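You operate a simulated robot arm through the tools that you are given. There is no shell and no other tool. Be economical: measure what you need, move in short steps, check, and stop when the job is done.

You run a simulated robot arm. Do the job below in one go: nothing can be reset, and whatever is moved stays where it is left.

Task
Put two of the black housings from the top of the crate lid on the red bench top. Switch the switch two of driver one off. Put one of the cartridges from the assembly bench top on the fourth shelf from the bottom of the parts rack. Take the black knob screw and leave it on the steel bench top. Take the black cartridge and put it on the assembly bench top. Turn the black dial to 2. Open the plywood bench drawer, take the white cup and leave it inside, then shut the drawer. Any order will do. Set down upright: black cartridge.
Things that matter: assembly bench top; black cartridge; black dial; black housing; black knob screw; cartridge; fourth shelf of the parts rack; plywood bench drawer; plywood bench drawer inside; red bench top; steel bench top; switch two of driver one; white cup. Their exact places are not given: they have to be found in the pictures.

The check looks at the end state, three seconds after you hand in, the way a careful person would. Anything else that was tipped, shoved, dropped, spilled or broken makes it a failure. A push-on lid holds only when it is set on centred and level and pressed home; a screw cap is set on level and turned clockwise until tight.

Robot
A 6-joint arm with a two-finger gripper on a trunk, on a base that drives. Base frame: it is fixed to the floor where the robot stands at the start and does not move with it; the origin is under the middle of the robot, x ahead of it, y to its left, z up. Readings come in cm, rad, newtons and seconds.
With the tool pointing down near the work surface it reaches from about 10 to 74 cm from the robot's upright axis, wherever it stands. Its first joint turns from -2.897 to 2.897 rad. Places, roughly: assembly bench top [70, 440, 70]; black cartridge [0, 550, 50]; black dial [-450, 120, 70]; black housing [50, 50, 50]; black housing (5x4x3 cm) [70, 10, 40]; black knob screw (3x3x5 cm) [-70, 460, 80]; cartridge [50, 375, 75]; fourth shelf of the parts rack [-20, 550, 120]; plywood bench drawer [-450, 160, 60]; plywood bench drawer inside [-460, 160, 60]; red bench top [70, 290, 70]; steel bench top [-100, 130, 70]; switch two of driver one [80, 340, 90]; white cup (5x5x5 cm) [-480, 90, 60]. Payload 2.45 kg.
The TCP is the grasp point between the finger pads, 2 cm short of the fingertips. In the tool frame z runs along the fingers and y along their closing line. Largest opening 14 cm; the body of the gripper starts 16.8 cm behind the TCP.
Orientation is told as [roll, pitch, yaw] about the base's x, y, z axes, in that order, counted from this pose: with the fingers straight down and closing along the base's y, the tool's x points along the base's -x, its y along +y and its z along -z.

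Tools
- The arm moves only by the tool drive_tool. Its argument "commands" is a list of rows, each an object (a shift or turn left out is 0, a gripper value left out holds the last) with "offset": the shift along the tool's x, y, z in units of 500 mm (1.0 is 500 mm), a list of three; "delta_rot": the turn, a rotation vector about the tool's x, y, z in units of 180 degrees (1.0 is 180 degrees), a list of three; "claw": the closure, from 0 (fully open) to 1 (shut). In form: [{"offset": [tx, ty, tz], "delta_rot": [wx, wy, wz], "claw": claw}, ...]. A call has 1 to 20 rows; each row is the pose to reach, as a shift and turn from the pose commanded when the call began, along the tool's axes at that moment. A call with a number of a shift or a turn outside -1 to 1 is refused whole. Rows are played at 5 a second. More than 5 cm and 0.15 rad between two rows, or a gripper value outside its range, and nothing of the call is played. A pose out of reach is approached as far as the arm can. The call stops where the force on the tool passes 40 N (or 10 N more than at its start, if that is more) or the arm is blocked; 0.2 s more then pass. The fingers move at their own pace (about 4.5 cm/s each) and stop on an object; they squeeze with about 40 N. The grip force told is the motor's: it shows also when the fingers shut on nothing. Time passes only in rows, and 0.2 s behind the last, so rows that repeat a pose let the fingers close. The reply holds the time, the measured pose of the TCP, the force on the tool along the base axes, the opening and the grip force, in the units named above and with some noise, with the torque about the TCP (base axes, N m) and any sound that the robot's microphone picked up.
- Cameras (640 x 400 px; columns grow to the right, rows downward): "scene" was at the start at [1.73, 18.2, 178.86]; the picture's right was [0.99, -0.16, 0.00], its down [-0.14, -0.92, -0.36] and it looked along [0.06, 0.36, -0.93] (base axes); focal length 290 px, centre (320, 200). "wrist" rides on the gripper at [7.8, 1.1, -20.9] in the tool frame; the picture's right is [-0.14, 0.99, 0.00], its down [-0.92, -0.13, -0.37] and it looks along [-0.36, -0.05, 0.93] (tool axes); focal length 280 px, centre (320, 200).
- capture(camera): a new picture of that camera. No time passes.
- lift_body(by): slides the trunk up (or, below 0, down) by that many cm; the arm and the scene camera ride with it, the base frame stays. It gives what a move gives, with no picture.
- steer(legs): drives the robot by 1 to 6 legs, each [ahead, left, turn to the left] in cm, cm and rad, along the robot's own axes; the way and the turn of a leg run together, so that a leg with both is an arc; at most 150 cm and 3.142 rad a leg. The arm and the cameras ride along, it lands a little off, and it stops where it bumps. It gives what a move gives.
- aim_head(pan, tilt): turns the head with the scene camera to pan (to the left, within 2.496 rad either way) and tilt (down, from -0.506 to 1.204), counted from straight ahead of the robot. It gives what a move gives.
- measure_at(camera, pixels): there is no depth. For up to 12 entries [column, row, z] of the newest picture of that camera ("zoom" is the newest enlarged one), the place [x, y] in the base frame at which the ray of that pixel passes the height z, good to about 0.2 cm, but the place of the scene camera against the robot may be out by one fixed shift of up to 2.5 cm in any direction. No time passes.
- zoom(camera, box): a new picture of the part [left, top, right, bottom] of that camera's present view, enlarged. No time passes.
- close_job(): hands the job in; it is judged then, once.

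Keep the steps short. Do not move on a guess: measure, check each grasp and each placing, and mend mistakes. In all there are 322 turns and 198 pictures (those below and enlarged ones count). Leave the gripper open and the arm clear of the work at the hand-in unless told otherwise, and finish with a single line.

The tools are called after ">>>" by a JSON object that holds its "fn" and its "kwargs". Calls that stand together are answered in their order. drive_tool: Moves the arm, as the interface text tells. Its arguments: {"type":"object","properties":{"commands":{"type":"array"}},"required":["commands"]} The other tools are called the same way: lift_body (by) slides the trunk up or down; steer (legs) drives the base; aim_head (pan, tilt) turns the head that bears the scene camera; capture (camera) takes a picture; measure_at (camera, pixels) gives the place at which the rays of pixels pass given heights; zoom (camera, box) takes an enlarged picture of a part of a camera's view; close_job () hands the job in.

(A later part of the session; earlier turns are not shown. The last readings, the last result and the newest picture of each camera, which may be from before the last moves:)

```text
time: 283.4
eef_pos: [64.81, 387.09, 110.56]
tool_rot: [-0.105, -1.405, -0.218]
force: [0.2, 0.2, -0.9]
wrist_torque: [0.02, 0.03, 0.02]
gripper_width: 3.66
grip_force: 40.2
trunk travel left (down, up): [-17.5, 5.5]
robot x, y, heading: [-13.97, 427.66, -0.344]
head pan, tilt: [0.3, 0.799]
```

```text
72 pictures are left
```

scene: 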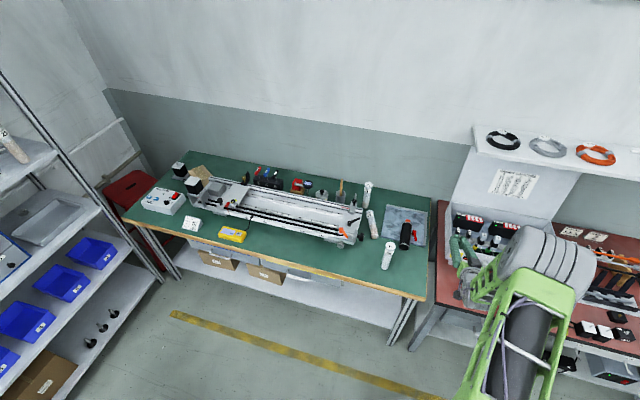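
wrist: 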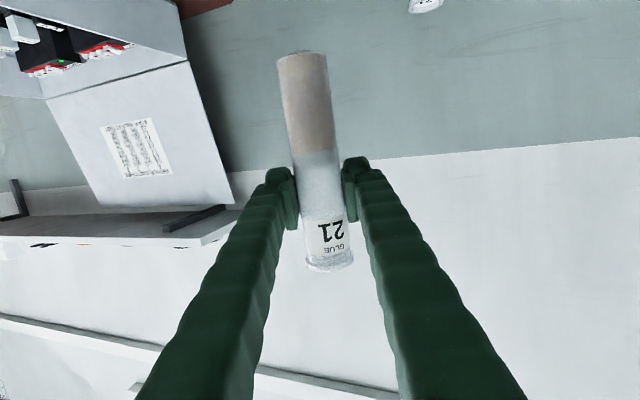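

Lower the trunk 15 cm and check surroundings.

>>> {"fn": "lift_body", "kwargs": {"by": -15}}

>>> {"fn": "capture", "kwargs": {"camera": "wrist"}}

>>> {"fn": "aim_head", "kwargs": {"pan": -0.1, "tilt": 0.85}}

>>> {"fn": "capture", "kwargs": {"camera": "scene"}}

```text
time: 285.1
eef_pos: [64.69, 387.09, 95.65]
tool_rot: [-0.11, -1.405, -0.218]
force: [0.4, -0.6, -0.7]
wrist_torque: [-0.02, 0.02, 0.0]
gripper_width: 3.65
grip_force: 39.6
trunk travel left (down, up): [-2.5, 20.5]
robot x, y, heading: [-13.93, 427.86, -0.346]
head pan, tilt: [0.3, 0.799]
```

```text
71 pictures are left
```

wrist: 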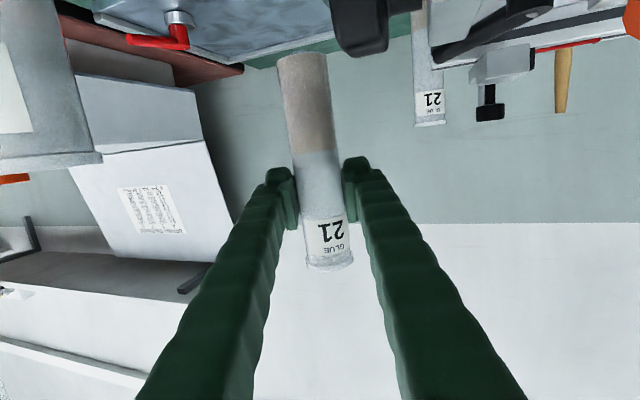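

```text
time: 286.0
eef_pos: [64.8, 387.06, 95.6]
tool_rot: [-0.109, -1.406, -0.216]
force: [0.6, -0.3, -1.2]
wrist_torque: [0.0, 0.02, 0.0]
gripper_width: 3.63
grip_force: 40.1
trunk travel left (down, up): [-2.5, 20.5]
robot x, y, heading: [-13.94, 427.62, -0.341]
head pan, tilt: [-0.099, 0.85]
```

```text
70 pictures are left
```

scene: 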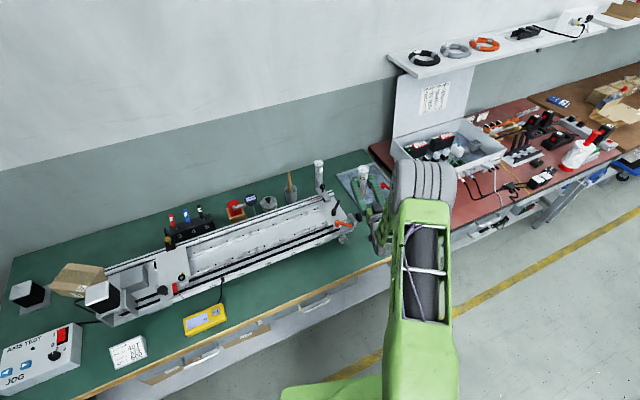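

A rail knob near (55, 395) would be in the way of this direction. I'll use an almost straight approach that passes between "35" and the knob: raise, and reposition to (−22.5, 402.6), heading ≈ −0.05.

>>> {"fn": "lift_body", "kwargs": {"by": 15}}

>>> {"fn": "steer", "kwargs": {"legs": [[0, 0, 0.297], [-7.4, -25.5, 0]]}}

```text
time: 287.7
eef_pos: [64.77, 387.17, 110.57]
tool_rot: [-0.108, -1.404, -0.217]
force: [-1.2, -0.3, -0.8]
wrist_torque: [0.01, 0.01, -0.01]
gripper_width: 3.64
grip_force: 40.4
trunk travel left (down, up): [-17.5, 5.5]
robot x, y, heading: [-14.06, 427.87, -0.341]
head pan, tilt: [-0.099, 0.85]
```

```text
time: 291.5
eef_pos: [64.46, 386.44, 110.62]
tool_rot: [-0.107, -1.405, 0.073]
force: [-0.3, -0.5, -1.5]
wrist_torque: [0.03, 0.03, 0.03]
gripper_width: 3.63
grip_force: 40.4
trunk travel left (down, up): [-17.5, 5.5]
robot x, y, heading: [-22.67, 402.65, -0.051]
head pan, tilt: [-0.099, 0.85]
```

>>> {"fn": "lift_body", "kwargs": {"by": -17.5}}

>>> {"fn": "capture", "kwargs": {"camera": "wrist"}}

```text
time: 293.5
eef_pos: [64.46, 386.51, 93.13]
tool_rot: [-0.108, -1.405, 0.074]
force: [1.0, 0.5, -0.1]
wrist_torque: [0.0, 0.02, -0.02]
gripper_width: 3.6
grip_force: 39.7
trunk travel left (down, up): [0.0, 23.0]
robot x, y, heading: [-22.36, 402.51, -0.053]
head pan, tilt: [-0.099, 0.85]
```

```text
69 pictures are left
```

wrist: 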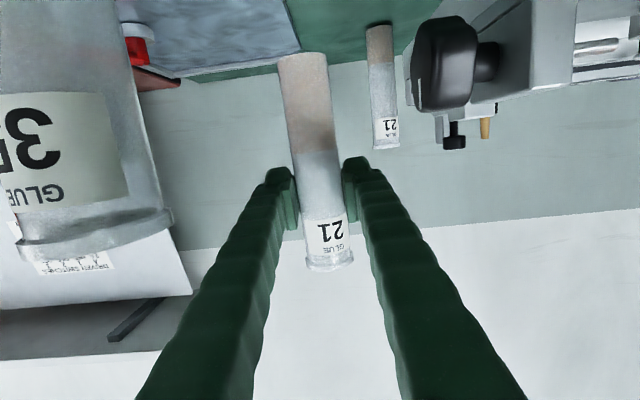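

35 looks close on the left. Measuring its cap edge and the knob.

>>> {"fn": "measure_at", "kwargs": {"camera": "wrist", "pixels": [[172, 215, 90], [172, 215, 90.5], [20, 245, 90], [110, 0, 85], [132, 60, 86], [415, 60, 82], [415, 60, 84], [450, 15, 84], [410, 85, 82]]}}

```text
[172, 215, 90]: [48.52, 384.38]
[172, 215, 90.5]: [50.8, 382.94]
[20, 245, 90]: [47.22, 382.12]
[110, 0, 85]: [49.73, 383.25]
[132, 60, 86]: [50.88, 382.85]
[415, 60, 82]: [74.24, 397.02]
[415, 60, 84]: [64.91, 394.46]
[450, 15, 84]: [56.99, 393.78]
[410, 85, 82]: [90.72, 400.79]
```

Clearance to 35 is too small; rotate the approach a little more (−0.05 rad) and shift so it passes midway between 35 and the knob.

>>> {"fn": "steer", "kwargs": {"legs": [[0.8, 5.4, -0.05]]}}

>>> {"fn": "capture", "kwargs": {"camera": "wrist"}}

```text
time: 294.7
eef_pos: [64.75, 387.62, 93.08]
tool_rot: [-0.108, -1.404, 0.025]
force: [0.6, 0.1, -1.0]
wrist_torque: [-0.02, -0.04, -0.06]
gripper_width: 3.61
grip_force: 39.9
trunk travel left (down, up): [0.0, 23.0]
robot x, y, heading: [-20.83, 407.97, -0.103]
head pan, tilt: [-0.099, 0.85]
```

```text
68 pictures are left
```

wrist: 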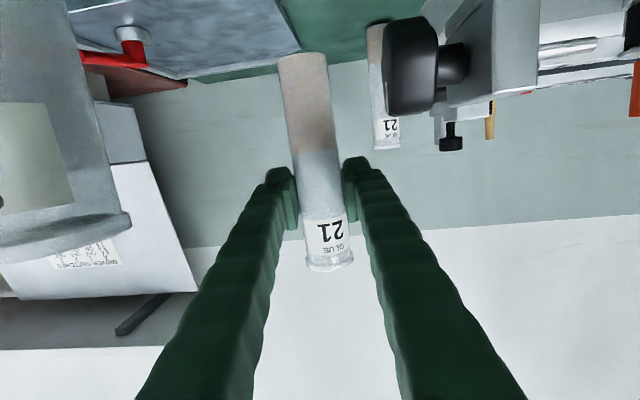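

>>> {"fn": "measure_at", "kwargs": {"camera": "wrist", "pixels": [[386, 60, 84], [386, 60, 82], [386, 60, 85], [130, 215, 90], [130, 215, 90.5], [100, 100, 87], [100, 100, 86]]}}

```text
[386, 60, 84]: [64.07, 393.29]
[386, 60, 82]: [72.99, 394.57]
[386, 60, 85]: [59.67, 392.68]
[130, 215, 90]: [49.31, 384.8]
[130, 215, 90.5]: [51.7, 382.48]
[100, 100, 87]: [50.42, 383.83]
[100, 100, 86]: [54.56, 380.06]
```

The knob edge is at (57.1, 392.3) and 35's edge at (51, 383). Best line: approach angle ≈ −0.18 to target (64.5, 385.9). Raise 8 cm, reposition, then come down.

>>> {"fn": "lift_body", "kwargs": {"by": 8}}

>>> {"fn": "steer", "kwargs": {"legs": [[0, 0, -0.097], [0.8, 6.7, 0]]}}

```text
time: 295.8
eef_pos: [64.83, 387.47, 101.03]
tool_rot: [-0.109, -1.403, 0.025]
force: [-0.3, -0.7, -1.7]
wrist_torque: [0.01, 0.01, -0.03]
gripper_width: 3.62
grip_force: 39.2
trunk travel left (down, up): [-8.0, 15.0]
robot x, y, heading: [-21.13, 408.12, -0.105]
head pan, tilt: [-0.099, 0.85]
```

```text
time: 297.6
eef_pos: [64.55, 385.9, 101.13]
tool_rot: [-0.112, -1.405, -0.07]
force: [-0.3, -0.1, -0.7]
wrist_torque: [0.01, 0.01, -0.05]
gripper_width: 3.61
grip_force: 40.1
trunk travel left (down, up): [-8.0, 15.0]
robot x, y, heading: [-19.6, 414.33, -0.202]
head pan, tilt: [-0.099, 0.85]
```

>>> {"fn": "lift_body", "kwargs": {"by": -8}}

>>> {"fn": "drive_tool", "kwargs": {"commands": [{"offset": [0.05, 0, 0.0083]}, {"offset": [0.08, 0, 0.0133]}]}}

>>> {"fn": "capture", "kwargs": {"camera": "wrist"}}

```text
time: 298.8
eef_pos: [64.54, 385.9, 93.18]
tool_rot: [-0.11, -1.405, -0.071]
force: [-0.1, 0.4, -0.7]
wrist_torque: [0.02, 0.01, -0.01]
gripper_width: 3.63
grip_force: 39.9
trunk travel left (down, up): [0.0, 23.0]
robot x, y, heading: [-19.41, 414.6, -0.199]
head pan, tilt: [-0.099, 0.85]
```

```text
time: 299.4
eef_pos: [64.59, 385.81, 89.02]
tool_rot: [-0.109, -1.407, -0.07]
force: [-0.4, 0.8, -0.9]
wrist_torque: [-0.03, 0.02, 0.01]
gripper_width: 3.65
grip_force: 40.2
trunk travel left (down, up): [0.0, 23.0]
robot x, y, heading: [-19.16, 414.56, -0.196]
head pan, tilt: [-0.099, 0.85]
```

```text
67 pictures are left
```

wrist: 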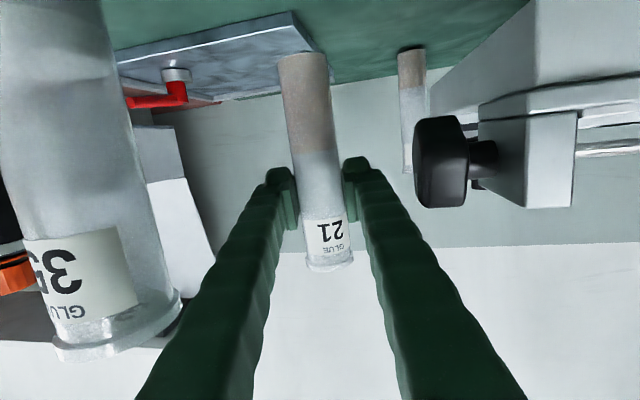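

Good clearance on both sides. Continue down to ~84.6, then small steps.

>>> {"fn": "drive_tool", "kwargs": {"commands": [{"offset": [0.04, 0, 0.0066]}, {"offset": [0.08, 0, 0.0133]}, {"offset": [0.09, 0, 0.015]}, {"offset": [0.096, 0, 0.016]}, {"offset": [0.102, 0, 0.017]}, {"offset": [0.108, 0, 0.018]}, {"offset": [0.114, 0, 0.019]}]}}

>>> {"fn": "capture", "kwargs": {"camera": "wrist"}}

```text
time: 301.0
eef_pos: [64.5, 385.55, 84.08]
tool_rot: [-0.132, -1.42, -0.049]
force: [2.6, -3.1, 38.0]
wrist_torque: [0.18, -0.53, -0.05]
gripper_width: 3.62
grip_force: 40.0
trunk travel left (down, up): [0.0, 23.0]
robot x, y, heading: [-19.3, 414.23, -0.197]
head pan, tilt: [-0.099, 0.85]
```

```text
66 pictures are left
```

wrist: 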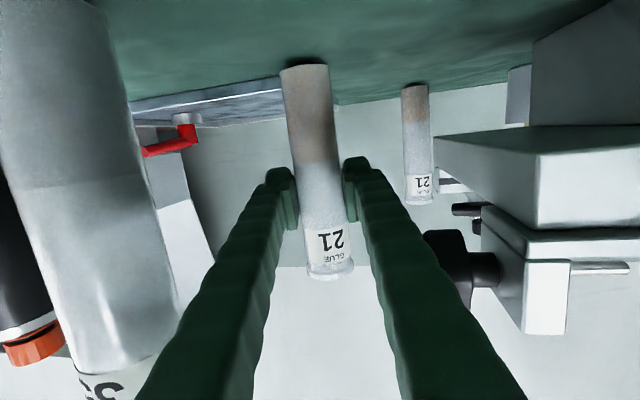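

Tube is down. Ease off and open just to 5 cm (0.7 cm each side).

>>> {"fn": "drive_tool", "kwargs": {"commands": [{"offset": [-0.006, 0, -0.001]}, {"offset": [-0.012, 0, -0.002]}, {"offset": [-0.012, 0, -0.002], "claw": 0.7}, {"offset": [-0.012, 0, -0.002], "claw": 0.643}, {"offset": [-0.012, 0, -0.002], "claw": 0.643}]}}

>>> {"fn": "capture", "kwargs": {"camera": "wrist"}}

```text
time: 302.2
eef_pos: [64.43, 385.79, 83.75]
tool_rot: [-0.107, -1.402, -0.074]
force: [-0.7, 0.7, 0.2]
wrist_torque: [0.0, 0.02, -0.05]
gripper_width: 5.0
grip_force: 0.1
trunk travel left (down, up): [0.0, 23.0]
robot x, y, heading: [-19.26, 414.82, -0.199]
head pan, tilt: [-0.099, 0.85]
```

```text
65 pictures are left
```

wrist: 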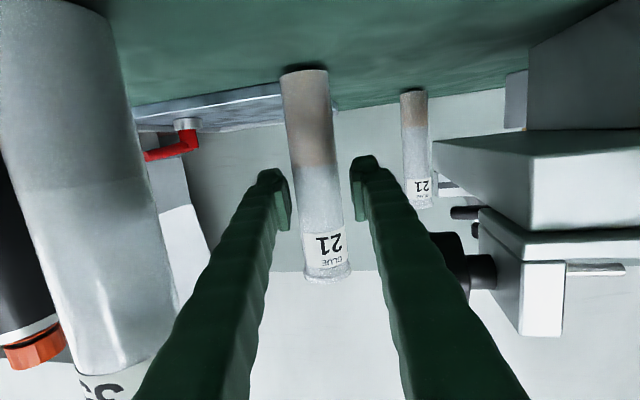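

Released and standing. Back straight out 8 cm with the base, then raise the trunk.

>>> {"fn": "steer", "kwargs": {"legs": [[-8, -0.15, 0]]}}

>>> {"fn": "capture", "kwargs": {"camera": "wrist"}}

```text
time: 303.2
eef_pos: [56.52, 386.96, 83.91]
tool_rot: [-0.108, -1.404, -0.073]
force: [-0.7, -2.3, 0.4]
wrist_torque: [0.1, -0.03, 0.13]
gripper_width: 4.86
grip_force: 0.1
trunk travel left (down, up): [0.0, 23.0]
robot x, y, heading: [-27.53, 415.54, -0.2]
head pan, tilt: [-0.099, 0.85]
```

```text
64 pictures are left
```

wrist: 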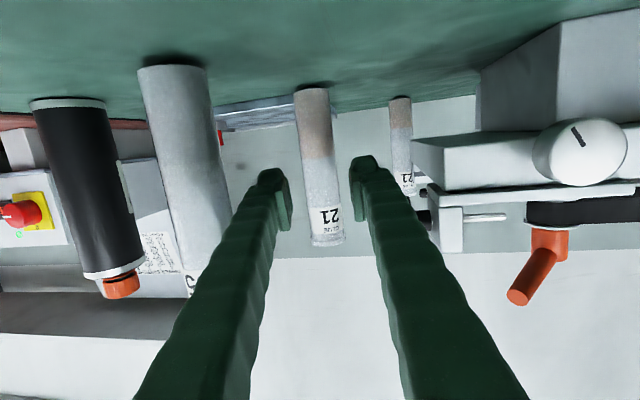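

A light touch (2 N) of the right finger on the fixed knob. Shift 0.5 cm away, then raise.

>>> {"fn": "drive_tool", "kwargs": {"commands": [{"offset": [0, -0.01, 0], "claw": 0.7}, {"offset": [0, -0.01, 0]}]}}

>>> {"fn": "lift_body", "kwargs": {"by": 22}}

>>> {"fn": "aim_head", "kwargs": {"pan": 0.0, "tilt": 0.8}}

>>> {"fn": "capture", "kwargs": {"camera": "scene"}}

```text
time: 303.9
eef_pos: [56.24, 386.52, 83.86]
tool_rot: [-0.108, -1.404, -0.072]
force: [0.6, 0.4, -0.5]
wrist_torque: [-0.03, -0.01, 0.02]
gripper_width: 4.2
grip_force: 0.1
trunk travel left (down, up): [0.0, 23.0]
robot x, y, heading: [-27.13, 415.84, -0.196]
head pan, tilt: [-0.099, 0.85]
```

```text
time: 306.2
eef_pos: [56.32, 386.58, 105.91]
tool_rot: [-0.108, -1.405, -0.071]
force: [0.4, -0.1, -0.1]
wrist_torque: [0.0, 0.0, -0.01]
gripper_width: 4.19
grip_force: 0.1
trunk travel left (down, up): [-22.0, 1.0]
robot x, y, heading: [-27.02, 416.37, -0.197]
head pan, tilt: [-0.099, 0.85]
```

```text
time: 306.9
eef_pos: [56.4, 386.59, 105.74]
tool_rot: [-0.107, -1.406, -0.071]
force: [0.3, 0.4, -0.5]
wrist_torque: [0.02, 0.02, 0.01]
gripper_width: 4.21
grip_force: 0.0
trunk travel left (down, up): [-22.0, 1.0]
robot x, y, heading: [-27.51, 416.17, -0.198]
head pan, tilt: [0.0, 0.799]
```

```text
63 pictures are left
```

scene: 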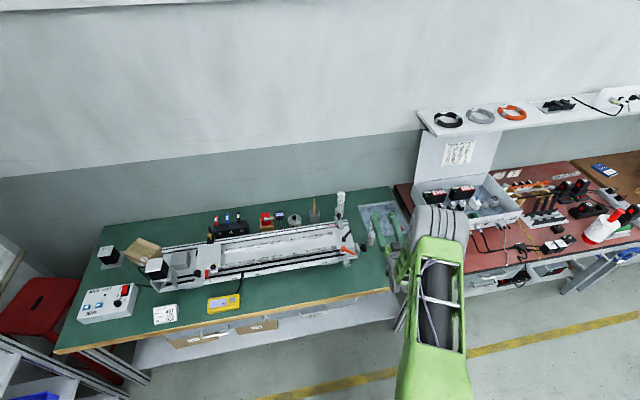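

Bench is in order. Bring the tool vertical over the aisle.

>>> {"fn": "drive_tool", "kwargs": {"commands": [{"offset": [0, 0.02, -0.03], "delta_rot": [0, 0.044, 0]}, {"offset": [0, 0.04, -0.06], "delta_rot": [0, 0.088, 0]}, {"offset": [0, 0.06, -0.09], "delta_rot": [0, 0.132, 0]}, {"offset": [0, 0.08, -0.12], "delta_rot": [0, 0.176, 0]}, {"offset": [0, 0.1, -0.15], "delta_rot": [0, 0.22, 0]}, {"offset": [0, 0.12, -0.18], "delta_rot": [0, 0.264, 0]}, {"offset": [0, 0.14, -0.22], "delta_rot": [0, 0.308, 0]}, {"offset": [0, 0.16, -0.26], "delta_rot": [0, 0.352, 0]}, {"offset": [0, 0.18, -0.3], "delta_rot": [0, 0.396, 0]}, {"offset": [0, 0.2, -0.36], "delta_rot": [0, 0.44, 0]}, {"offset": [0, 0.2, -0.42], "delta_rot": [0, 0.447, 0]}]}}

>>> {"fn": "steer", "kwargs": {"legs": [[0, 0, 3.14], [0, 0, 0.2]]}}

```text
time: 309.2
eef_pos: [40.17, 398.86, 106.71]
tool_rot: [0.088, -0.194, -0.177]
force: [0.6, -0.1, -0.5]
wrist_torque: [0.04, 0.04, -0.01]
gripper_width: 4.19
grip_force: 0.1
out of reach, approached as far as the arm can: row 7, 8, 9, 10, 11
trunk travel left (down, up): [-22.0, 1.0]
robot x, y, heading: [-26.91, 415.98, -0.197]
head pan, tilt: [0.0, 0.799]
```

```text
time: 312.2
eef_pos: [34.88, 447.8, 106.65]
tool_rot: [0.087, -0.193, 0.541]
force: [0.1, 0.9, 0.0]
wrist_torque: [0.01, -0.03, -0.01]
gripper_width: 4.2
grip_force: 0.1
trunk travel left (down, up): [-22.0, 1.0]
robot x, y, heading: [-26.81, 416.42, 0.523]
head pan, tilt: [0.0, 0.799]
stopped in leg 1: the robot was blocked; the commanded pose is now the measured one
```

Blocked at heading 0.52 (rear near the white table). Move away from it (+x) before turning on, and check the table.

>>> {"fn": "steer", "kwargs": {"legs": [[13, -7.5, 0]]}}

>>> {"fn": "aim_head", "kwargs": {"pan": 1.9, "tilt": 0.85}}

>>> {"fn": "capture", "kwargs": {"camera": "scene"}}

```text
time: 313.6
eef_pos: [49.89, 447.33, 106.59]
tool_rot: [0.086, -0.194, 0.539]
force: [0.4, 0.4, -0.4]
wrist_torque: [0.03, 0.03, 0.02]
gripper_width: 4.2
grip_force: 0.1
trunk travel left (down, up): [-22.0, 1.0]
robot x, y, heading: [-11.98, 415.88, 0.519]
head pan, tilt: [0.0, 0.799]
```

```text
time: 315.4
eef_pos: [49.7, 447.36, 106.66]
tool_rot: [0.088, -0.196, 0.538]
force: [0.4, -0.3, -0.6]
wrist_torque: [-0.02, 0.01, 0.0]
gripper_width: 4.18
grip_force: 0.1
trunk travel left (down, up): [-22.0, 1.0]
robot x, y, heading: [-11.83, 416.04, 0.516]
head pan, tilt: [1.901, 0.85]
```

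```text
62 pictures are left
```

scene: 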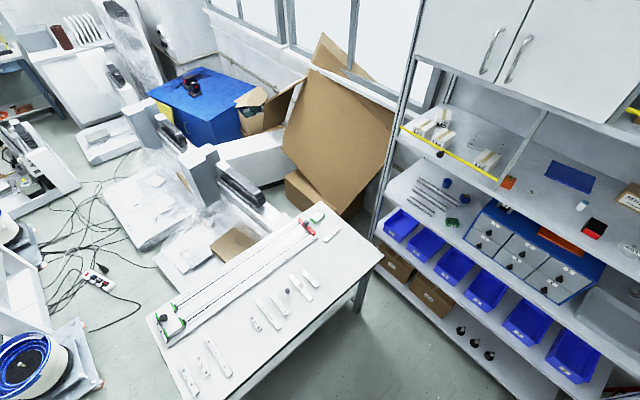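

Table undisturbed, knob screw still standing at (287,291). Turn to face the white table.

>>> {"fn": "steer", "kwargs": {"legs": [[3, 0, 0], [0, 0, 2.62]]}}

```text
time: 322.4
eef_pos: [-78.8, 421.44, 106.66]
tool_rot: [0.087, -0.195, -3.125]
force: [0.0, -0.4, -0.3]
wrist_torque: [0.01, -0.02, 0.01]
gripper_width: 4.19
grip_force: 0.1
trunk travel left (down, up): [-22.0, 1.0]
robot x, y, heading: [-9.2, 417.6, 3.135]
head pan, tilt: [1.901, 0.85]
```

>>> {"fn": "drive_tool", "kwargs": {"commands": [{"offset": [0.06, 0, 0], "delta_rot": [0.028, 0.03, 0], "claw": 0.43}, {"offset": [0.12, 0, 0], "delta_rot": [0.028, 0.062, 0]}, {"offset": [0.12, 0, 0], "delta_rot": [0.028, 0.062, 0]}]}}

>>> {"fn": "steer", "kwargs": {"legs": [[2, -37, 0]]}}

>>> {"fn": "capture", "kwargs": {"camera": "wrist"}}

```text
time: 323.2
eef_pos: [-73.49, 421.83, 104.67]
tool_rot: [0.092, -0.122, -3.121]
force: [0.1, -1.2, -1.1]
wrist_torque: [-0.02, 0.01, 0.0]
gripper_width: 8.0
grip_force: 0.1
out of reach, approached as far as the arm can: row 1, 2, 3
trunk travel left (down, up): [-22.0, 1.0]
robot x, y, heading: [-9.29, 417.61, 3.137]
head pan, tilt: [1.901, 0.85]
```

```text
time: 327.1
eef_pos: [-75.26, 459.57, 104.62]
tool_rot: [0.094, -0.121, -3.126]
force: [-0.3, 0.6, 0.5]
wrist_torque: [0.01, -0.04, 0.0]
gripper_width: 7.98
grip_force: 0.0
trunk travel left (down, up): [-22.0, 1.0]
robot x, y, heading: [-11.34, 455.24, 3.131]
head pan, tilt: [1.901, 0.85]
```

```text
61 pictures are left
```

wrist: 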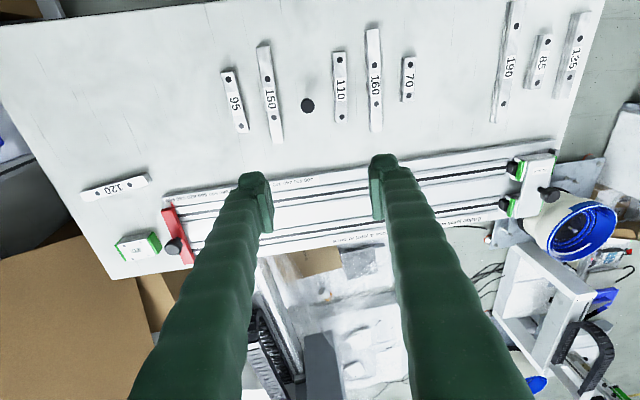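

>>> {"fn": "measure_at", "kwargs": {"camera": "wrist", "pixels": [[307, 105, 80], [307, 105, 82], [265, 95, 77], [340, 85, 77]]}}

>>> {"fn": "drive_tool", "kwargs": {"commands": [{"offset": [0.03, 0, 0.05], "delta_rot": [0.015, 0.02, 0]}, {"offset": [0.06, 0, 0.12], "delta_rot": [0.03, 0.038, 0]}, {"offset": [0.1, 0, 0.19], "delta_rot": [0.03, 0.038, 0]}, {"offset": [0.15, 0, 0.25], "delta_rot": [0.03, 0.038, 0]}]}}

>>> {"fn": "capture", "kwargs": {"camera": "wrist"}}

```text
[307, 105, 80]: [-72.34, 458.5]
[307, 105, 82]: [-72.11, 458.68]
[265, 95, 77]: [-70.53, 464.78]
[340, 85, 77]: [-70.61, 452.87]
```

```text
time: 328.1
eef_pos: [-69.58, 458.66, 93.53]
tool_rot: [0.057, -0.048, -3.122]
force: [0.1, 0.2, 0.2]
wrist_torque: [0.01, -0.02, 0.01]
gripper_width: 8.0
grip_force: 0.1
out of reach, approached as far as the arm can: row 1, 2, 3, 4
trunk travel left (down, up): [-22.0, 1.0]
robot x, y, heading: [-10.86, 455.28, 3.128]
head pan, tilt: [1.901, 0.85]
```

```text
60 pictures are left
```

wrist: 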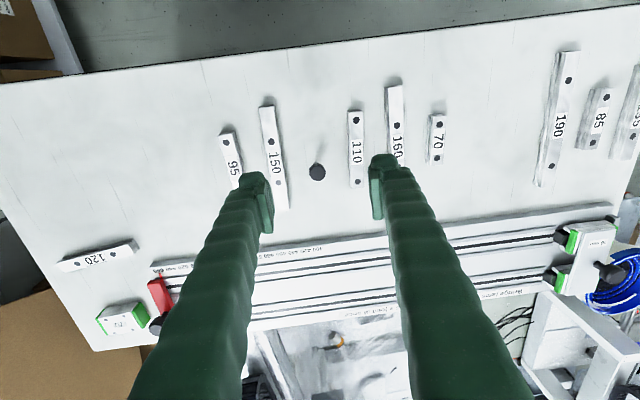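

>>> {"fn": "lift_body", "kwargs": {"by": -6}}

>>> {"fn": "drive_tool", "kwargs": {"commands": [{"offset": [-0.01, 0, -0.02], "delta_rot": [0.018, 0.015, 0]}, {"offset": [-0.02, 0, -0.02], "delta_rot": [0.018, 0.015, 0]}, {"offset": [-0.04, 0, -0.02], "delta_rot": [0.018, 0.015, 0]}]}}

>>> {"fn": "zoom", "kwargs": {"camera": "wrist", "box": [230, 100, 400, 240]}}

```text
time: 329.1
eef_pos: [-69.68, 458.64, 87.51]
tool_rot: [0.057, -0.049, -3.121]
force: [0.3, -0.6, 0.0]
wrist_torque: [-0.03, 0.0, 0.04]
gripper_width: 7.96
grip_force: 0.1
trunk travel left (down, up): [-16.0, 7.0]
robot x, y, heading: [-11.22, 455.39, 3.14]
head pan, tilt: [1.901, 0.85]
```

```text
time: 329.9
eef_pos: [-72.28, 457.92, 87.88]
tool_rot: [0.075, -0.124, -3.121]
force: [-1.0, 0.0, 0.2]
wrist_torque: [0.0, -0.04, 0.03]
gripper_width: 7.97
grip_force: 0.1
out of reach, approached as far as the arm can: row 1, 2, 3
trunk travel left (down, up): [-16.0, 7.0]
robot x, y, heading: [-10.68, 455.03, 3.13]
head pan, tilt: [1.901, 0.85]
```

```text
2.86 times, centred on (315, 170) of wrist
```

zoom: 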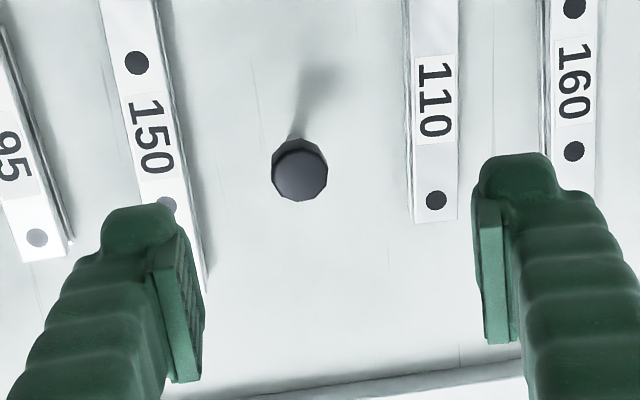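

The wrist is near a limit in this branch. Pull the tool up and closer, straighten it fully there, then come back.

>>> {"fn": "drive_tool", "kwargs": {"commands": [{"offset": [0.05, 0, -0.07], "delta_rot": [0.012, 0.02, 0]}, {"offset": [0.12, 0, -0.12], "delta_rot": [0.024, 0.04, 0]}, {"offset": [0.2, 0, -0.14], "delta_rot": [0.024, 0.04, 0]}, {"offset": [0.28, 0, -0.14], "delta_rot": [0.024, 0.04, 0]}, {"offset": [0.34, 0, -0.14], "delta_rot": [0.024, 0.04, 0]}, {"offset": [0.34, 0, -0.14], "delta_rot": [0.024, 0.04, 0]}]}}

```text
time: 331.3
eef_pos: [-50.0, 449.31, 91.35]
tool_rot: [0.001, 0.09, -3.134]
force: [0.8, -0.4, 0.7]
wrist_torque: [0.14, 0.13, 0.02]
gripper_width: 7.95
grip_force: 0.0
out of reach, approached as far as the arm can: row 1, 2, 3, 4, 5, 6
trunk travel left (down, up): [-16.0, 7.0]
robot x, y, heading: [-11.03, 455.09, 3.128]
head pan, tilt: [1.901, 0.85]
```

>>> {"fn": "drive_tool", "kwargs": {"commands": [{"offset": [0, 0, -0.04], "delta_rot": [0, -0.029, 0]}, {"offset": [0, 0, -0.06], "delta_rot": [0, -0.029, 0]}, {"offset": [-0.05, -0.05, -0.06], "delta_rot": [0, -0.029, 0]}, {"offset": [-0.1, -0.1, -0.06], "delta_rot": [0, -0.029, 0]}]}}

```text
time: 332.3
eef_pos: [-54.5, 454.67, 94.03]
tool_rot: [0.017, -0.004, -3.133]
force: [-0.2, -0.8, -0.2]
wrist_torque: [0.02, 0.02, 0.01]
gripper_width: 7.98
grip_force: 0.1
out of reach, approached as far as the arm can: row 1, 4
trunk travel left (down, up): [-16.0, 7.0]
robot x, y, heading: [-11.06, 455.35, 3.13]
head pan, tilt: [1.901, 0.85]
```

I'll offset the base 11 cm so the screw lies to the left of the arm's plane.

>>> {"fn": "steer", "kwargs": {"legs": [[0, -11, 0]]}}

>>> {"fn": "drive_tool", "kwargs": {"commands": [{"offset": [-0.05, 0.06, 0], "delta_rot": [0.004, 0, 0]}, {"offset": [-0.11, 0.1, 0], "delta_rot": [0.004, 0, 0]}, {"offset": [-0.18, 0.14, 0], "delta_rot": [0.004, 0, 0]}, {"offset": [-0.25, 0.15, 0], "delta_rot": [0.004, 0, 0]}, {"offset": [-0.32, 0.15, 0], "delta_rot": [0.004, 0, 0]}, {"offset": [-0.35, 0.15, 0], "delta_rot": [0.004, 0, 0]}]}}

>>> {"fn": "capture", "kwargs": {"camera": "wrist"}}

```text
time: 333.9
eef_pos: [-54.39, 465.65, 94.11]
tool_rot: [0.018, -0.004, -3.132]
force: [0.3, 0.8, -0.2]
wrist_torque: [-0.02, -0.03, -0.02]
gripper_width: 7.99
grip_force: 0.0
trunk travel left (down, up): [-16.0, 7.0]
robot x, y, heading: [-11.12, 466.3, 3.127]
head pan, tilt: [1.901, 0.85]
```

```text
time: 335.3
eef_pos: [-69.49, 456.57, 92.61]
tool_rot: [0.091, -0.031, 3.137]
force: [1.1, 0.2, 0.1]
wrist_torque: [-0.03, 0.02, 0.03]
gripper_width: 7.99
grip_force: 0.0
out of reach, approached as far as the arm can: row 1, 2, 3, 4, 5, 6
trunk travel left (down, up): [-16.0, 7.0]
robot x, y, heading: [-11.06, 466.49, 3.131]
head pan, tilt: [1.901, 0.85]
```

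```text
58 pictures are left
```

wrist: 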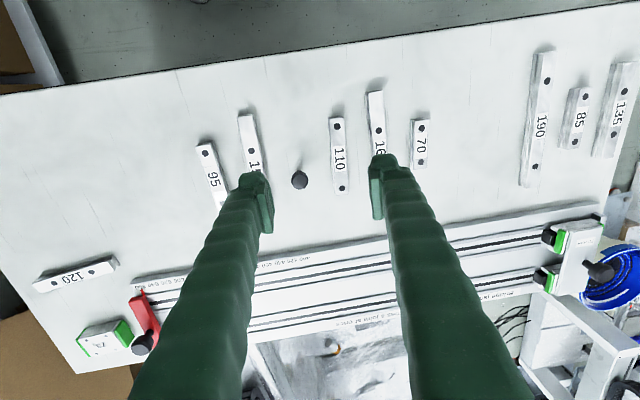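

Test whether yawing the tool frees the wrist: rotate 0.45 rad one way.

>>> {"fn": "drive_tool", "kwargs": {"commands": [{"offset": [0.03, 0, -0.06], "delta_rot": [0.015, 0.01, 0.045]}, {"offset": [0.06, 0, -0.08], "delta_rot": [0.029, 0.01, 0.09]}, {"offset": [0.06, 0, -0.08], "delta_rot": [0.029, 0.01, 0.135]}, {"offset": [0.06, 0, -0.08], "delta_rot": [0.029, 0.01, 0.15]}]}}

```text
refused: row 1 steps farther than a row can; nothing moved
```

>>> {"fn": "drive_tool", "kwargs": {"commands": [{"offset": [0.03, 0, -0.06], "delta_rot": [0.01, 0.005, 0.03]}, {"offset": [0.06, 0, -0.08], "delta_rot": [0.02, 0.01, 0.065]}, {"offset": [0.06, 0, -0.08], "delta_rot": [0.029, 0.01, 0.105]}, {"offset": [0.06, 0, -0.08], "delta_rot": [0.029, 0.01, 0.145]}, {"offset": [0.06, 0, -0.08], "delta_rot": [0.029, 0.01, 0.145]}]}}

```text
time: 336.5
eef_pos: [-65.24, 467.18, 95.67]
tool_rot: [0.085, 0.005, 2.925]
force: [-0.2, 0.6, 0.8]
wrist_torque: [0.06, -0.02, 0.05]
gripper_width: 8.0
grip_force: 0.1
out of reach, approached as far as the arm can: row 1, 2, 3, 4, 5
trunk travel left (down, up): [-16.0, 7.0]
robot x, y, heading: [-10.77, 466.22, 3.133]
head pan, tilt: [1.901, 0.85]
```

That direction is the limited one. Rotate the other way.

>>> {"fn": "drive_tool", "kwargs": {"commands": [{"offset": [0, 0, 0], "delta_rot": [0.005, 0, -0.04]}, {"offset": [0, 0.0, 0], "delta_rot": [0.015, 0, -0.08]}, {"offset": [0, 0, 0], "delta_rot": [0.02, 0, -0.12]}, {"offset": [0, 0, 0], "delta_rot": [0.025, 0, -0.16]}, {"offset": [0, 0, 0], "delta_rot": [0.025, 0, -0.2]}, {"offset": [0, 0, 0], "delta_rot": [0.025, 0, -0.24]}, {"offset": [0, 0, 0], "delta_rot": [0.025, 0, -0.28]}]}}

```text
time: 338.1
eef_pos: [-63.82, 467.27, 94.85]
tool_rot: [0.005, -0.076, -2.478]
force: [0.3, -1.0, -0.1]
wrist_torque: [-0.01, 0.02, 0.02]
gripper_width: 7.94
grip_force: 0.2
out of reach, approached as far as the arm can: row 1, 2, 3, 4, 5, 6, 7
trunk travel left (down, up): [-16.0, 7.0]
robot x, y, heading: [-11.1, 466.23, 3.131]
head pan, tilt: [1.901, 0.85]
```

>>> {"fn": "lift_body", "kwargs": {"by": -5}}

>>> {"fn": "drive_tool", "kwargs": {"commands": [{"offset": [0, 0, -0.05], "delta_rot": [0, 0.01, 0.03]}, {"offset": [0, 0, -0.1], "delta_rot": [0, 0.024, 0.06]}, {"offset": [0, 0, -0.15], "delta_rot": [0, 0.024, 0.1]}, {"offset": [0, 0, -0.2], "delta_rot": [0, 0.024, 0.14]}, {"offset": [0, 0, -0.25], "delta_rot": [0, 0.024, 0.17]}, {"offset": [0, 0, -0.25], "delta_rot": [0, 0.024, 0.17]}]}}

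```text
time: 339.1
eef_pos: [-63.96, 467.28, 89.82]
tool_rot: [0.008, -0.076, -2.48]
force: [0.0, -0.4, 0.9]
wrist_torque: [-0.01, 0.04, -0.03]
gripper_width: 7.97
grip_force: 0.1
trunk travel left (down, up): [-11.0, 12.0]
robot x, y, heading: [-10.99, 466.33, 3.138]
head pan, tilt: [1.901, 0.85]
```

```text
time: 340.4
eef_pos: [-61.32, 467.7, 99.51]
tool_rot: [0.105, -0.045, -3.016]
force: [0.6, 0.8, -0.3]
wrist_torque: [0.04, 0.02, 0.01]
gripper_width: 7.98
grip_force: 0.0
out of reach, approached as far as the arm can: row 1, 2, 3, 4, 5, 6
trunk travel left (down, up): [-11.0, 12.0]
robot x, y, heading: [-11.04, 466.56, 3.134]
head pan, tilt: [1.901, 0.85]
```

The wrist is in its flipped branch. I'll unwind it: lean sideways (roll +), tilt back, then come upright again.

>>> {"fn": "drive_tool", "kwargs": {"commands": [{"delta_rot": [-0.045, 0, 0]}, {"delta_rot": [-0.09, 0, 0]}, {"delta_rot": [-0.13, 0.0, 0]}, {"delta_rot": [-0.13, 0.045, 0]}, {"delta_rot": [-0.13, 0.09, 0]}, {"delta_rot": [-0.13, 0.12, 0]}, {"delta_rot": [-0.09, 0.12, 0]}, {"delta_rot": [-0.045, 0.12, 0]}, {"delta_rot": [0, 0.12, 0]}, {"delta_rot": [0.033, 0.1, 0]}, {"delta_rot": [0.033, 0.06, 0]}, {"delta_rot": [0.033, 0.015, 0]}, {"delta_rot": [0.033, 0.015, 0]}]}}

```text
time: 343.2
eef_pos: [-59.5, 467.31, 96.9]
tool_rot: [0.076, -0.044, -3.016]
force: [-1.0, -0.8, -0.4]
wrist_torque: [0.01, 0.02, 0.01]
gripper_width: 7.94
grip_force: 0.1
out of reach, approached as far as the arm can: row 8, 9, 10, 11, 12, 13
trunk travel left (down, up): [-11.0, 12.0]
robot x, y, heading: [-11.36, 466.23, 3.131]
head pan, tilt: [1.901, 0.85]
```

I'll unwind it the way it got in: extend with forward tilt on the right side, rise high, and straighten there.

>>> {"fn": "drive_tool", "kwargs": {"commands": [{"offset": [-0.07, -0.03, -0.02], "delta_rot": [0, -0.028, 0]}, {"offset": [-0.14, -0.06, -0.04], "delta_rot": [0, -0.056, 0]}, {"offset": [-0.21, -0.09, -0.06], "delta_rot": [0, -0.085, 0]}, {"offset": [-0.28, -0.12, -0.08], "delta_rot": [0, -0.113, 0]}, {"offset": [-0.35, -0.15, -0.1], "delta_rot": [0, -0.141, 0]}, {"offset": [-0.42, -0.18, -0.12], "delta_rot": [0, -0.169, 0]}, {"offset": [-0.49, -0.21, -0.14], "delta_rot": [0, -0.197, 0]}, {"offset": [-0.56, -0.24, -0.16], "delta_rot": [0, -0.226, 0]}, {"offset": [-0.63, -0.27, -0.18], "delta_rot": [0, -0.254, 0]}, {"offset": [-0.68, -0.3, -0.2], "delta_rot": [0, -0.282, 0]}]}}

>>> {"fn": "lift_body", "kwargs": {"by": 12}}

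>>> {"fn": "drive_tool", "kwargs": {"commands": [{"offset": [-0.06, 0, -0.045]}, {"offset": [-0.12, 0, -0.09]}, {"offset": [-0.18, 0, -0.135]}, {"offset": [-0.24, 0, -0.18]}]}}

```text
time: 345.4
eef_pos: [-94.73, 478.7, 107.24]
tool_rot: [0.127, -0.928, -3.115]
force: [-0.3, -0.2, -0.2]
wrist_torque: [-0.02, 0.03, 0.03]
gripper_width: 7.97
grip_force: 0.1
trunk travel left (down, up): [-11.0, 12.0]
robot x, y, heading: [-11.4, 466.34, 3.13]
head pan, tilt: [1.901, 0.85]
```

```text
time: 346.9
eef_pos: [-94.76, 478.68, 119.19]
tool_rot: [0.128, -0.925, -3.114]
force: [0.1, -0.1, -0.1]
wrist_torque: [-0.04, -0.03, 0.0]
gripper_width: 7.98
grip_force: 0.0
trunk travel left (down, up): [-23.0, 0.0]
robot x, y, heading: [-11.09, 466.32, 3.136]
head pan, tilt: [1.901, 0.85]
```

```text
time: 347.9
eef_pos: [-94.7, 479.71, 134.14]
tool_rot: [0.129, -0.926, -3.115]
force: [-0.5, -0.4, 0.2]
wrist_torque: [0.03, 0.01, 0.01]
gripper_width: 7.97
grip_force: 0.1
trunk travel left (down, up): [-23.0, 0.0]
robot x, y, heading: [-10.52, 466.03, 3.132]
head pan, tilt: [1.901, 0.85]
```

No limit flagged. Now straighten to vertical while coming back down.

>>> {"fn": "drive_tool", "kwargs": {"commands": [{"offset": [0.06, 0.0, -0.015], "delta_rot": [0, 0.037, 0]}, {"offset": [0.12, 0.0, -0.03], "delta_rot": [0, 0.074, 0]}, {"offset": [0.18, 0.0, -0.045], "delta_rot": [0, 0.111, 0]}, {"offset": [0.25, 0.0, -0.06], "delta_rot": [0, 0.148, 0]}, {"offset": [0.32, 0.0, -0.075], "delta_rot": [0, 0.185, 0]}, {"offset": [0.39, 0.0, -0.09], "delta_rot": [0, 0.222, 0]}, {"offset": [0.45, 0.0, -0.1], "delta_rot": [0, 0.259, 0]}, {"offset": [0.51, 0.0, -0.116], "delta_rot": [0, 0.295, 0]}, {"offset": [0.51, 0.0, -0.116], "delta_rot": [0, 0.295, 0]}]}}

>>> {"fn": "drive_tool", "kwargs": {"commands": [{"offset": [0, 0.03, 0.05], "delta_rot": [0.02, 0, 0]}, {"offset": [0, 0.1, 0.1], "delta_rot": [0.04, 0, 0]}, {"offset": [0, 0.16, 0.15], "delta_rot": [0.04, 0, 0]}, {"offset": [0, 0.22, 0.2], "delta_rot": [0.04, 0, 0]}, {"offset": [0, 0.28, 0.2], "delta_rot": [0.04, 0, 0]}]}}

```text
time: 349.9
eef_pos: [-75.85, 480.93, 117.81]
tool_rot: [0.127, -0.15, -3.025]
force: [0.4, -0.4, 0.7]
wrist_torque: [-0.03, 0.02, 0.01]
gripper_width: 7.94
grip_force: 0.0
out of reach, approached as far as the arm can: row 7, 8, 9
trunk travel left (down, up): [-23.0, 0.0]
robot x, y, heading: [-10.55, 466.23, 3.133]
head pan, tilt: [1.901, 0.85]
```

```text
time: 351.1
eef_pos: [-74.08, 466.95, 108.47]
tool_rot: [0.054, -0.189, -3.025]
force: [0.9, 0.0, 0.2]
wrist_torque: [0.02, 0.03, 0.0]
gripper_width: 7.99
grip_force: 0.1
out of reach, approached as far as the arm can: row 1, 2, 3, 4, 5
trunk travel left (down, up): [-23.0, 0.0]
robot x, y, heading: [-10.79, 466.25, 3.129]
head pan, tilt: [1.901, 0.85]
```

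>>> {"fn": "lift_body", "kwargs": {"by": -8}}

>>> {"fn": "drive_tool", "kwargs": {"commands": [{"offset": [0.07, 0.0, 0], "delta_rot": [0.008, 0.03, 0]}, {"offset": [0.15, 0.0, 0], "delta_rot": [0.016, 0.06, 0]}, {"offset": [0.23, 0.0, 0], "delta_rot": [0.016, 0.06, 0]}, {"offset": [0.3, 0.0, 0], "delta_rot": [0.016, 0.06, 0]}, {"offset": [0.3, 0.0, 0], "delta_rot": [0.016, 0.06, 0]}]}}

```text
time: 352.3
eef_pos: [-74.1, 466.97, 100.44]
tool_rot: [0.054, -0.187, -3.026]
force: [-0.8, 0.0, 0.4]
wrist_torque: [0.01, -0.01, -0.01]
gripper_width: 7.97
grip_force: 0.0
trunk travel left (down, up): [-15.0, 8.0]
robot x, y, heading: [-11.06, 466.46, 3.133]
head pan, tilt: [1.901, 0.85]
```

```text
time: 353.5
eef_pos: [-59.33, 468.39, 96.37]
tool_rot: [0.046, -0.037, -3.021]
force: [0.4, -0.5, 0.0]
wrist_torque: [0.02, 0.0, 0.03]
gripper_width: 7.96
grip_force: 0.1
out of reach, approached as far as the arm can: row 1, 2, 3, 4, 5
trunk travel left (down, up): [-15.0, 8.0]
robot x, y, heading: [-11.26, 466.26, 3.137]
head pan, tilt: [1.901, 0.85]
```

Still the mirrored wrist branch. I'll unwind via the other side: extend with forward tilt on the left side (lateral +30), like the very first tilt, then straighten.

>>> {"fn": "drive_tool", "kwargs": {"commands": [{"offset": [-0.005, 0.07, -0.024], "delta_rot": [0, -0.028, 0]}, {"offset": [-0.01, 0.14, -0.05], "delta_rot": [0, -0.056, 0]}, {"offset": [-0.015, 0.21, -0.07], "delta_rot": [0.0, -0.085, 0]}, {"offset": [-0.02, 0.28, -0.1], "delta_rot": [0.0, -0.113, 0]}, {"offset": [-0.025, 0.35, -0.12], "delta_rot": [0.0, -0.141, 0]}, {"offset": [-0.03, 0.42, -0.14], "delta_rot": [0, -0.169, 0]}, {"offset": [-0.035, 0.49, -0.17], "delta_rot": [0, -0.197, 0]}, {"offset": [-0.04, 0.56, -0.19], "delta_rot": [0, -0.226, 0]}, {"offset": [-0.045, 0.63, -0.22], "delta_rot": [0, -0.254, 0]}, {"offset": [-0.05, 0.69, -0.24], "delta_rot": [0, -0.29, 0]}, {"offset": [-0.05, 0.69, -0.24], "delta_rot": [0, -0.29, 0]}]}}

>>> {"fn": "drive_tool", "kwargs": {"commands": [{"offset": [0.04, -0.04, 0.0], "delta_rot": [0, 0.03, 0]}, {"offset": [0.08, -0.08, 0.0], "delta_rot": [0, 0.065, 0]}, {"offset": [0.1, -0.12, 0.0], "delta_rot": [0, 0.1, 0]}, {"offset": [0.12, -0.16, 0.0], "delta_rot": [0, 0.14, 0]}, {"offset": [0.14, -0.2, 0.0], "delta_rot": [0, 0.18, 0]}, {"offset": [0.16, -0.24, 0.0], "delta_rot": [0, 0.22, 0]}, {"offset": [0.18, -0.28, 0.0], "delta_rot": [0, 0.26, 0]}, {"offset": [0.2, -0.32, 0.0], "delta_rot": [0, 0.295, 0]}, {"offset": [0.2, -0.32, 0.0], "delta_rot": [0, 0.295, 0]}]}}

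```text
time: 355.9
eef_pos: [-57.6, 434.79, 110.3]
tool_rot: [0.087, -0.946, -3.088]
force: [0.5, 0.2, -0.4]
wrist_torque: [0.01, 0.02, 0.0]
gripper_width: 7.98
grip_force: 0.0
out of reach, approached as far as the arm can: row 2, 4, 5, 6, 7, 8, 9
trunk travel left (down, up): [-15.0, 8.0]
robot x, y, heading: [-10.97, 466.4, 3.134]
head pan, tilt: [1.901, 0.85]
```

```text
time: 357.9
eef_pos: [-53.58, 450.62, 101.39]
tool_rot: [0.047, -0.019, -3.024]
force: [0.0, -0.4, 0.2]
wrist_torque: [-0.04, -0.04, 0.0]
gripper_width: 7.98
grip_force: 0.0
out of reach, approached as far as the arm can: row 1, 2, 3, 4, 7, 8
trunk travel left (down, up): [-15.0, 8.0]
robot x, y, heading: [-11.02, 466.06, 3.134]
head pan, tilt: [1.901, 0.85]
```

Last row was reached without a flag. Test by levelling and moving toward the screw.

>>> {"fn": "drive_tool", "kwargs": {"commands": [{"offset": [-0.06, -0.05, 0], "delta_rot": [0.015, 0.006, 0.0]}, {"offset": [-0.13, -0.1, 0], "delta_rot": [0.015, 0.006, 0]}, {"offset": [-0.2, -0.15, 0], "delta_rot": [0.015, 0.006, 0]}, {"offset": [-0.28, -0.165, 0], "delta_rot": [0.015, 0.006, 0]}, {"offset": [-0.36, -0.165, 0.0], "delta_rot": [0.015, 0.006, 0.0]}]}}

>>> {"fn": "capture", "kwargs": {"camera": "wrist"}}

```text
time: 359.1
eef_pos: [-72.61, 456.84, 101.46]
tool_rot: [0.002, 0.0, -3.022]
force: [0.5, 0.1, -0.7]
wrist_torque: [-0.01, -0.02, 0.01]
gripper_width: 7.99
grip_force: 0.1
trunk travel left (down, up): [-15.0, 8.0]
robot x, y, heading: [-11.13, 466.05, 3.134]
head pan, tilt: [1.901, 0.85]
```

```text
57 pictures are left
```

wrist: 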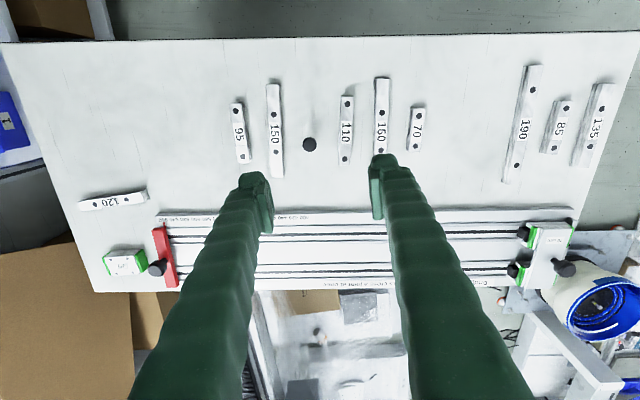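

Wrist is back to normal. Measure the screw at (309,145).

>>> {"fn": "measure_at", "kwargs": {"camera": "wrist", "pixels": [[309, 145, 82], [309, 145, 80], [309, 145, 78]]}}

```text
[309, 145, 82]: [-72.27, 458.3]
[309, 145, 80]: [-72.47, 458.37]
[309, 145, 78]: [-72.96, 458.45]
```

>>> {"fn": "drive_tool", "kwargs": {"commands": [{"offset": [0.0095, -0.029, 0.08], "claw": 0.5}, {"offset": [0.0095, -0.029, 0.16]}, {"offset": [0.0095, -0.029, 0.24]}, {"offset": [0.0095, -0.029, 0.24]}]}}

>>> {"fn": "zoom", "kwargs": {"camera": "wrist", "box": [220, 110, 420, 250]}}

```text
time: 360.1
eef_pos: [-72.18, 458.16, 89.55]
tool_rot: [0.002, -0.002, -3.021]
force: [0.1, -0.4, 0.8]
wrist_torque: [-0.05, 0.01, 0.02]
gripper_width: 7.01
grip_force: 0.1
trunk travel left (down, up): [-15.0, 8.0]
robot x, y, heading: [-10.72, 466.01, 3.132]
head pan, tilt: [1.901, 0.85]
```

```text
2.86 times, centred on (320, 180) of wrist
```

zoom: 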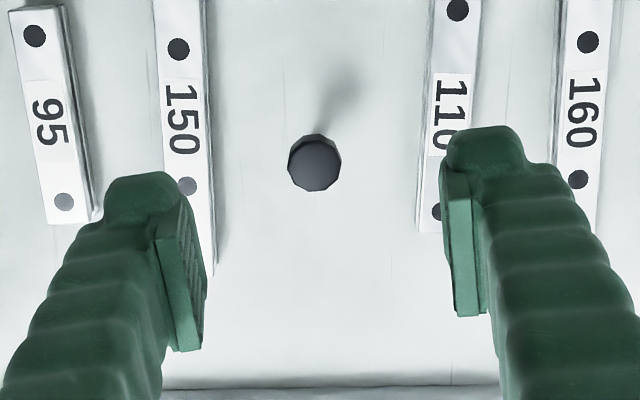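

>>> {"fn": "measure_at", "kwargs": {"camera": "zoom", "pixels": [[315, 162, 82], [315, 162, 80], [212, 215, 78], [418, 215, 78], [302, 130, 77], [340, 85, 76]]}}

```text
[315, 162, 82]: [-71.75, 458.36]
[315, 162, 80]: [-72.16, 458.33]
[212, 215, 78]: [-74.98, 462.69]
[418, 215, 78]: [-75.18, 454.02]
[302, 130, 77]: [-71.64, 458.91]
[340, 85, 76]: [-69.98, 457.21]
```

>>> {"fn": "drive_tool", "kwargs": {"commands": [{"offset": [0.006, -0.003, 0.04], "claw": 0.686}, {"offset": [0.006, -0.003, 0.08], "claw": 0.686}, {"offset": [0.006, -0.003, 0.12]}, {"offset": [0.006, -0.003, 0.145]}]}}

>>> {"fn": "capture", "kwargs": {"camera": "wrist"}}

```text
time: 361.1
eef_pos: [-71.91, 458.31, 82.21]
tool_rot: [0.002, -0.002, -3.022]
force: [0.1, 0.4, -0.1]
wrist_torque: [-0.01, 0.0, 0.02]
gripper_width: 4.42
grip_force: 0.1
trunk travel left (down, up): [-15.0, 8.0]
robot x, y, heading: [-11.33, 466.6, 3.131]
head pan, tilt: [1.901, 0.85]
```

```text
55 pictures are left
```

wrist: 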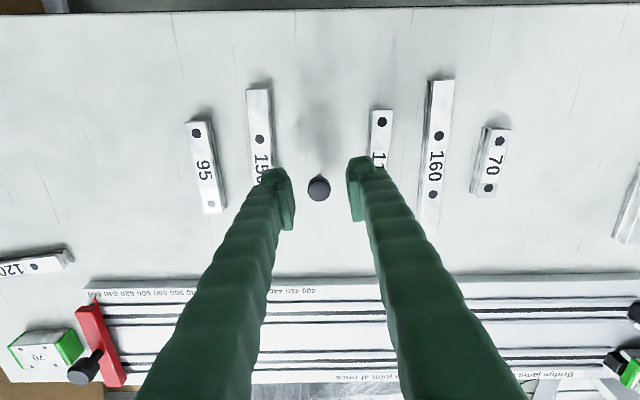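

>>> {"fn": "measure_at", "kwargs": {"camera": "wrist", "pixels": [[319, 188, 82], [319, 188, 78], [319, 188, 72], [262, 140, 76], [262, 140, 70]]}}

>>> {"fn": "zoom", "kwargs": {"camera": "wrist", "box": [250, 120, 390, 240]}}

```text
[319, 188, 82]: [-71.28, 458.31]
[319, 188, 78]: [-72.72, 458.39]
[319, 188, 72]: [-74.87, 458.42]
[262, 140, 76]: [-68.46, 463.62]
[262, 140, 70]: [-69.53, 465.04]
```

```text
3.33 times, centred on (320, 180) of wrist
```

zoom: 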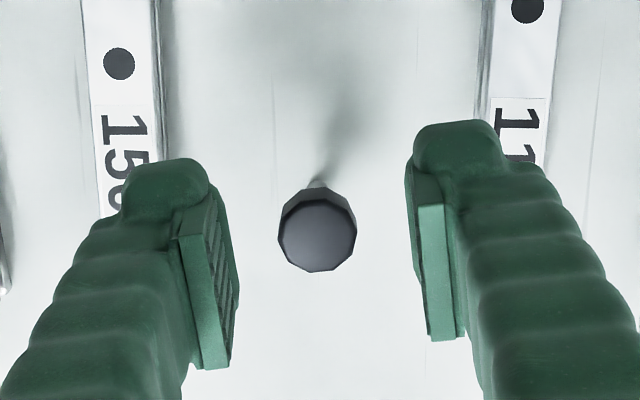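

Triangulation puts the knob at z≈78, centre (−72.5, 458.3). Narrow to 3.6 cm and descend to TCP 77.2.

>>> {"fn": "drive_tool", "kwargs": {"commands": [{"offset": [-0.01, 0, 0.0], "claw": 0.743}, {"offset": [-0.01, 0, 0.04]}, {"offset": [-0.01, 0, 0.07]}, {"offset": [-0.01, 0, 0.085]}, {"offset": [-0.01, 0, 0.1]}]}}

>>> {"fn": "zoom", "kwargs": {"camera": "wrist", "box": [250, 120, 390, 240]}}

```text
time: 362.3
eef_pos: [-72.66, 458.22, 77.1]
tool_rot: [0.001, -0.001, -3.021]
force: [-0.4, 0.3, 1.8]
wrist_torque: [-0.01, 0.0, 0.01]
gripper_width: 3.58
grip_force: 0.2
trunk travel left (down, up): [-15.0, 8.0]
robot x, y, heading: [-10.87, 466.21, 3.131]
head pan, tilt: [1.901, 0.85]
```

```text
3.33 times, centred on (320, 180) of wrist
```

zoom: 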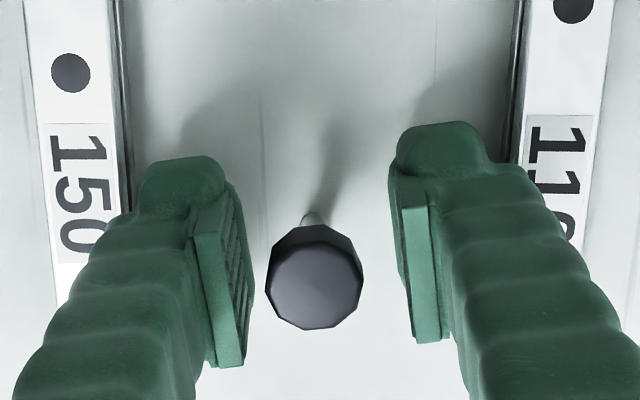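

>>> {"fn": "drive_tool", "kwargs": {"commands": [{"claw": 1}, {"claw": 1}, {"claw": 1}, {"claw": 1}, {"offset": [0, 0, -0.03], "claw": 1}, {"offset": [0, 0, -0.1], "claw": 1}, {"offset": [0, 0, -0.18], "claw": 1}]}}

>>> {"fn": "zoom", "kwargs": {"camera": "wrist", "box": [220, 100, 420, 260]}}

```text
time: 363.9
eef_pos: [-72.48, 458.19, 85.94]
tool_rot: [0.002, 0.0, -3.02]
force: [0.5, -0.3, 0.0]
wrist_torque: [0.0, 0.01, -0.01]
gripper_width: 1.77
grip_force: 40.5
trunk travel left (down, up): [-15.0, 8.0]
robot x, y, heading: [-11.21, 466.24, 3.133]
head pan, tilt: [1.901, 0.85]
```

```text
2.50 times, centred on (320, 180) of wrist
```

zoom: 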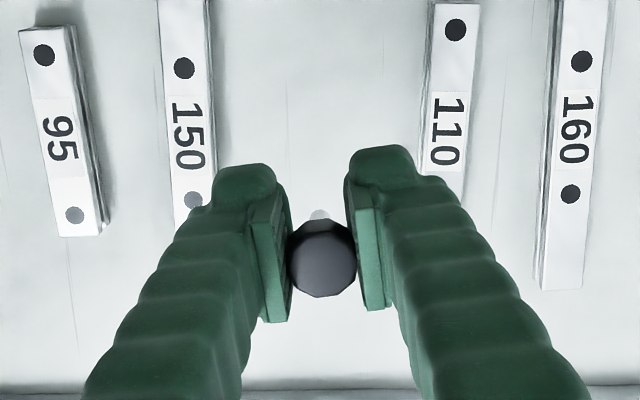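

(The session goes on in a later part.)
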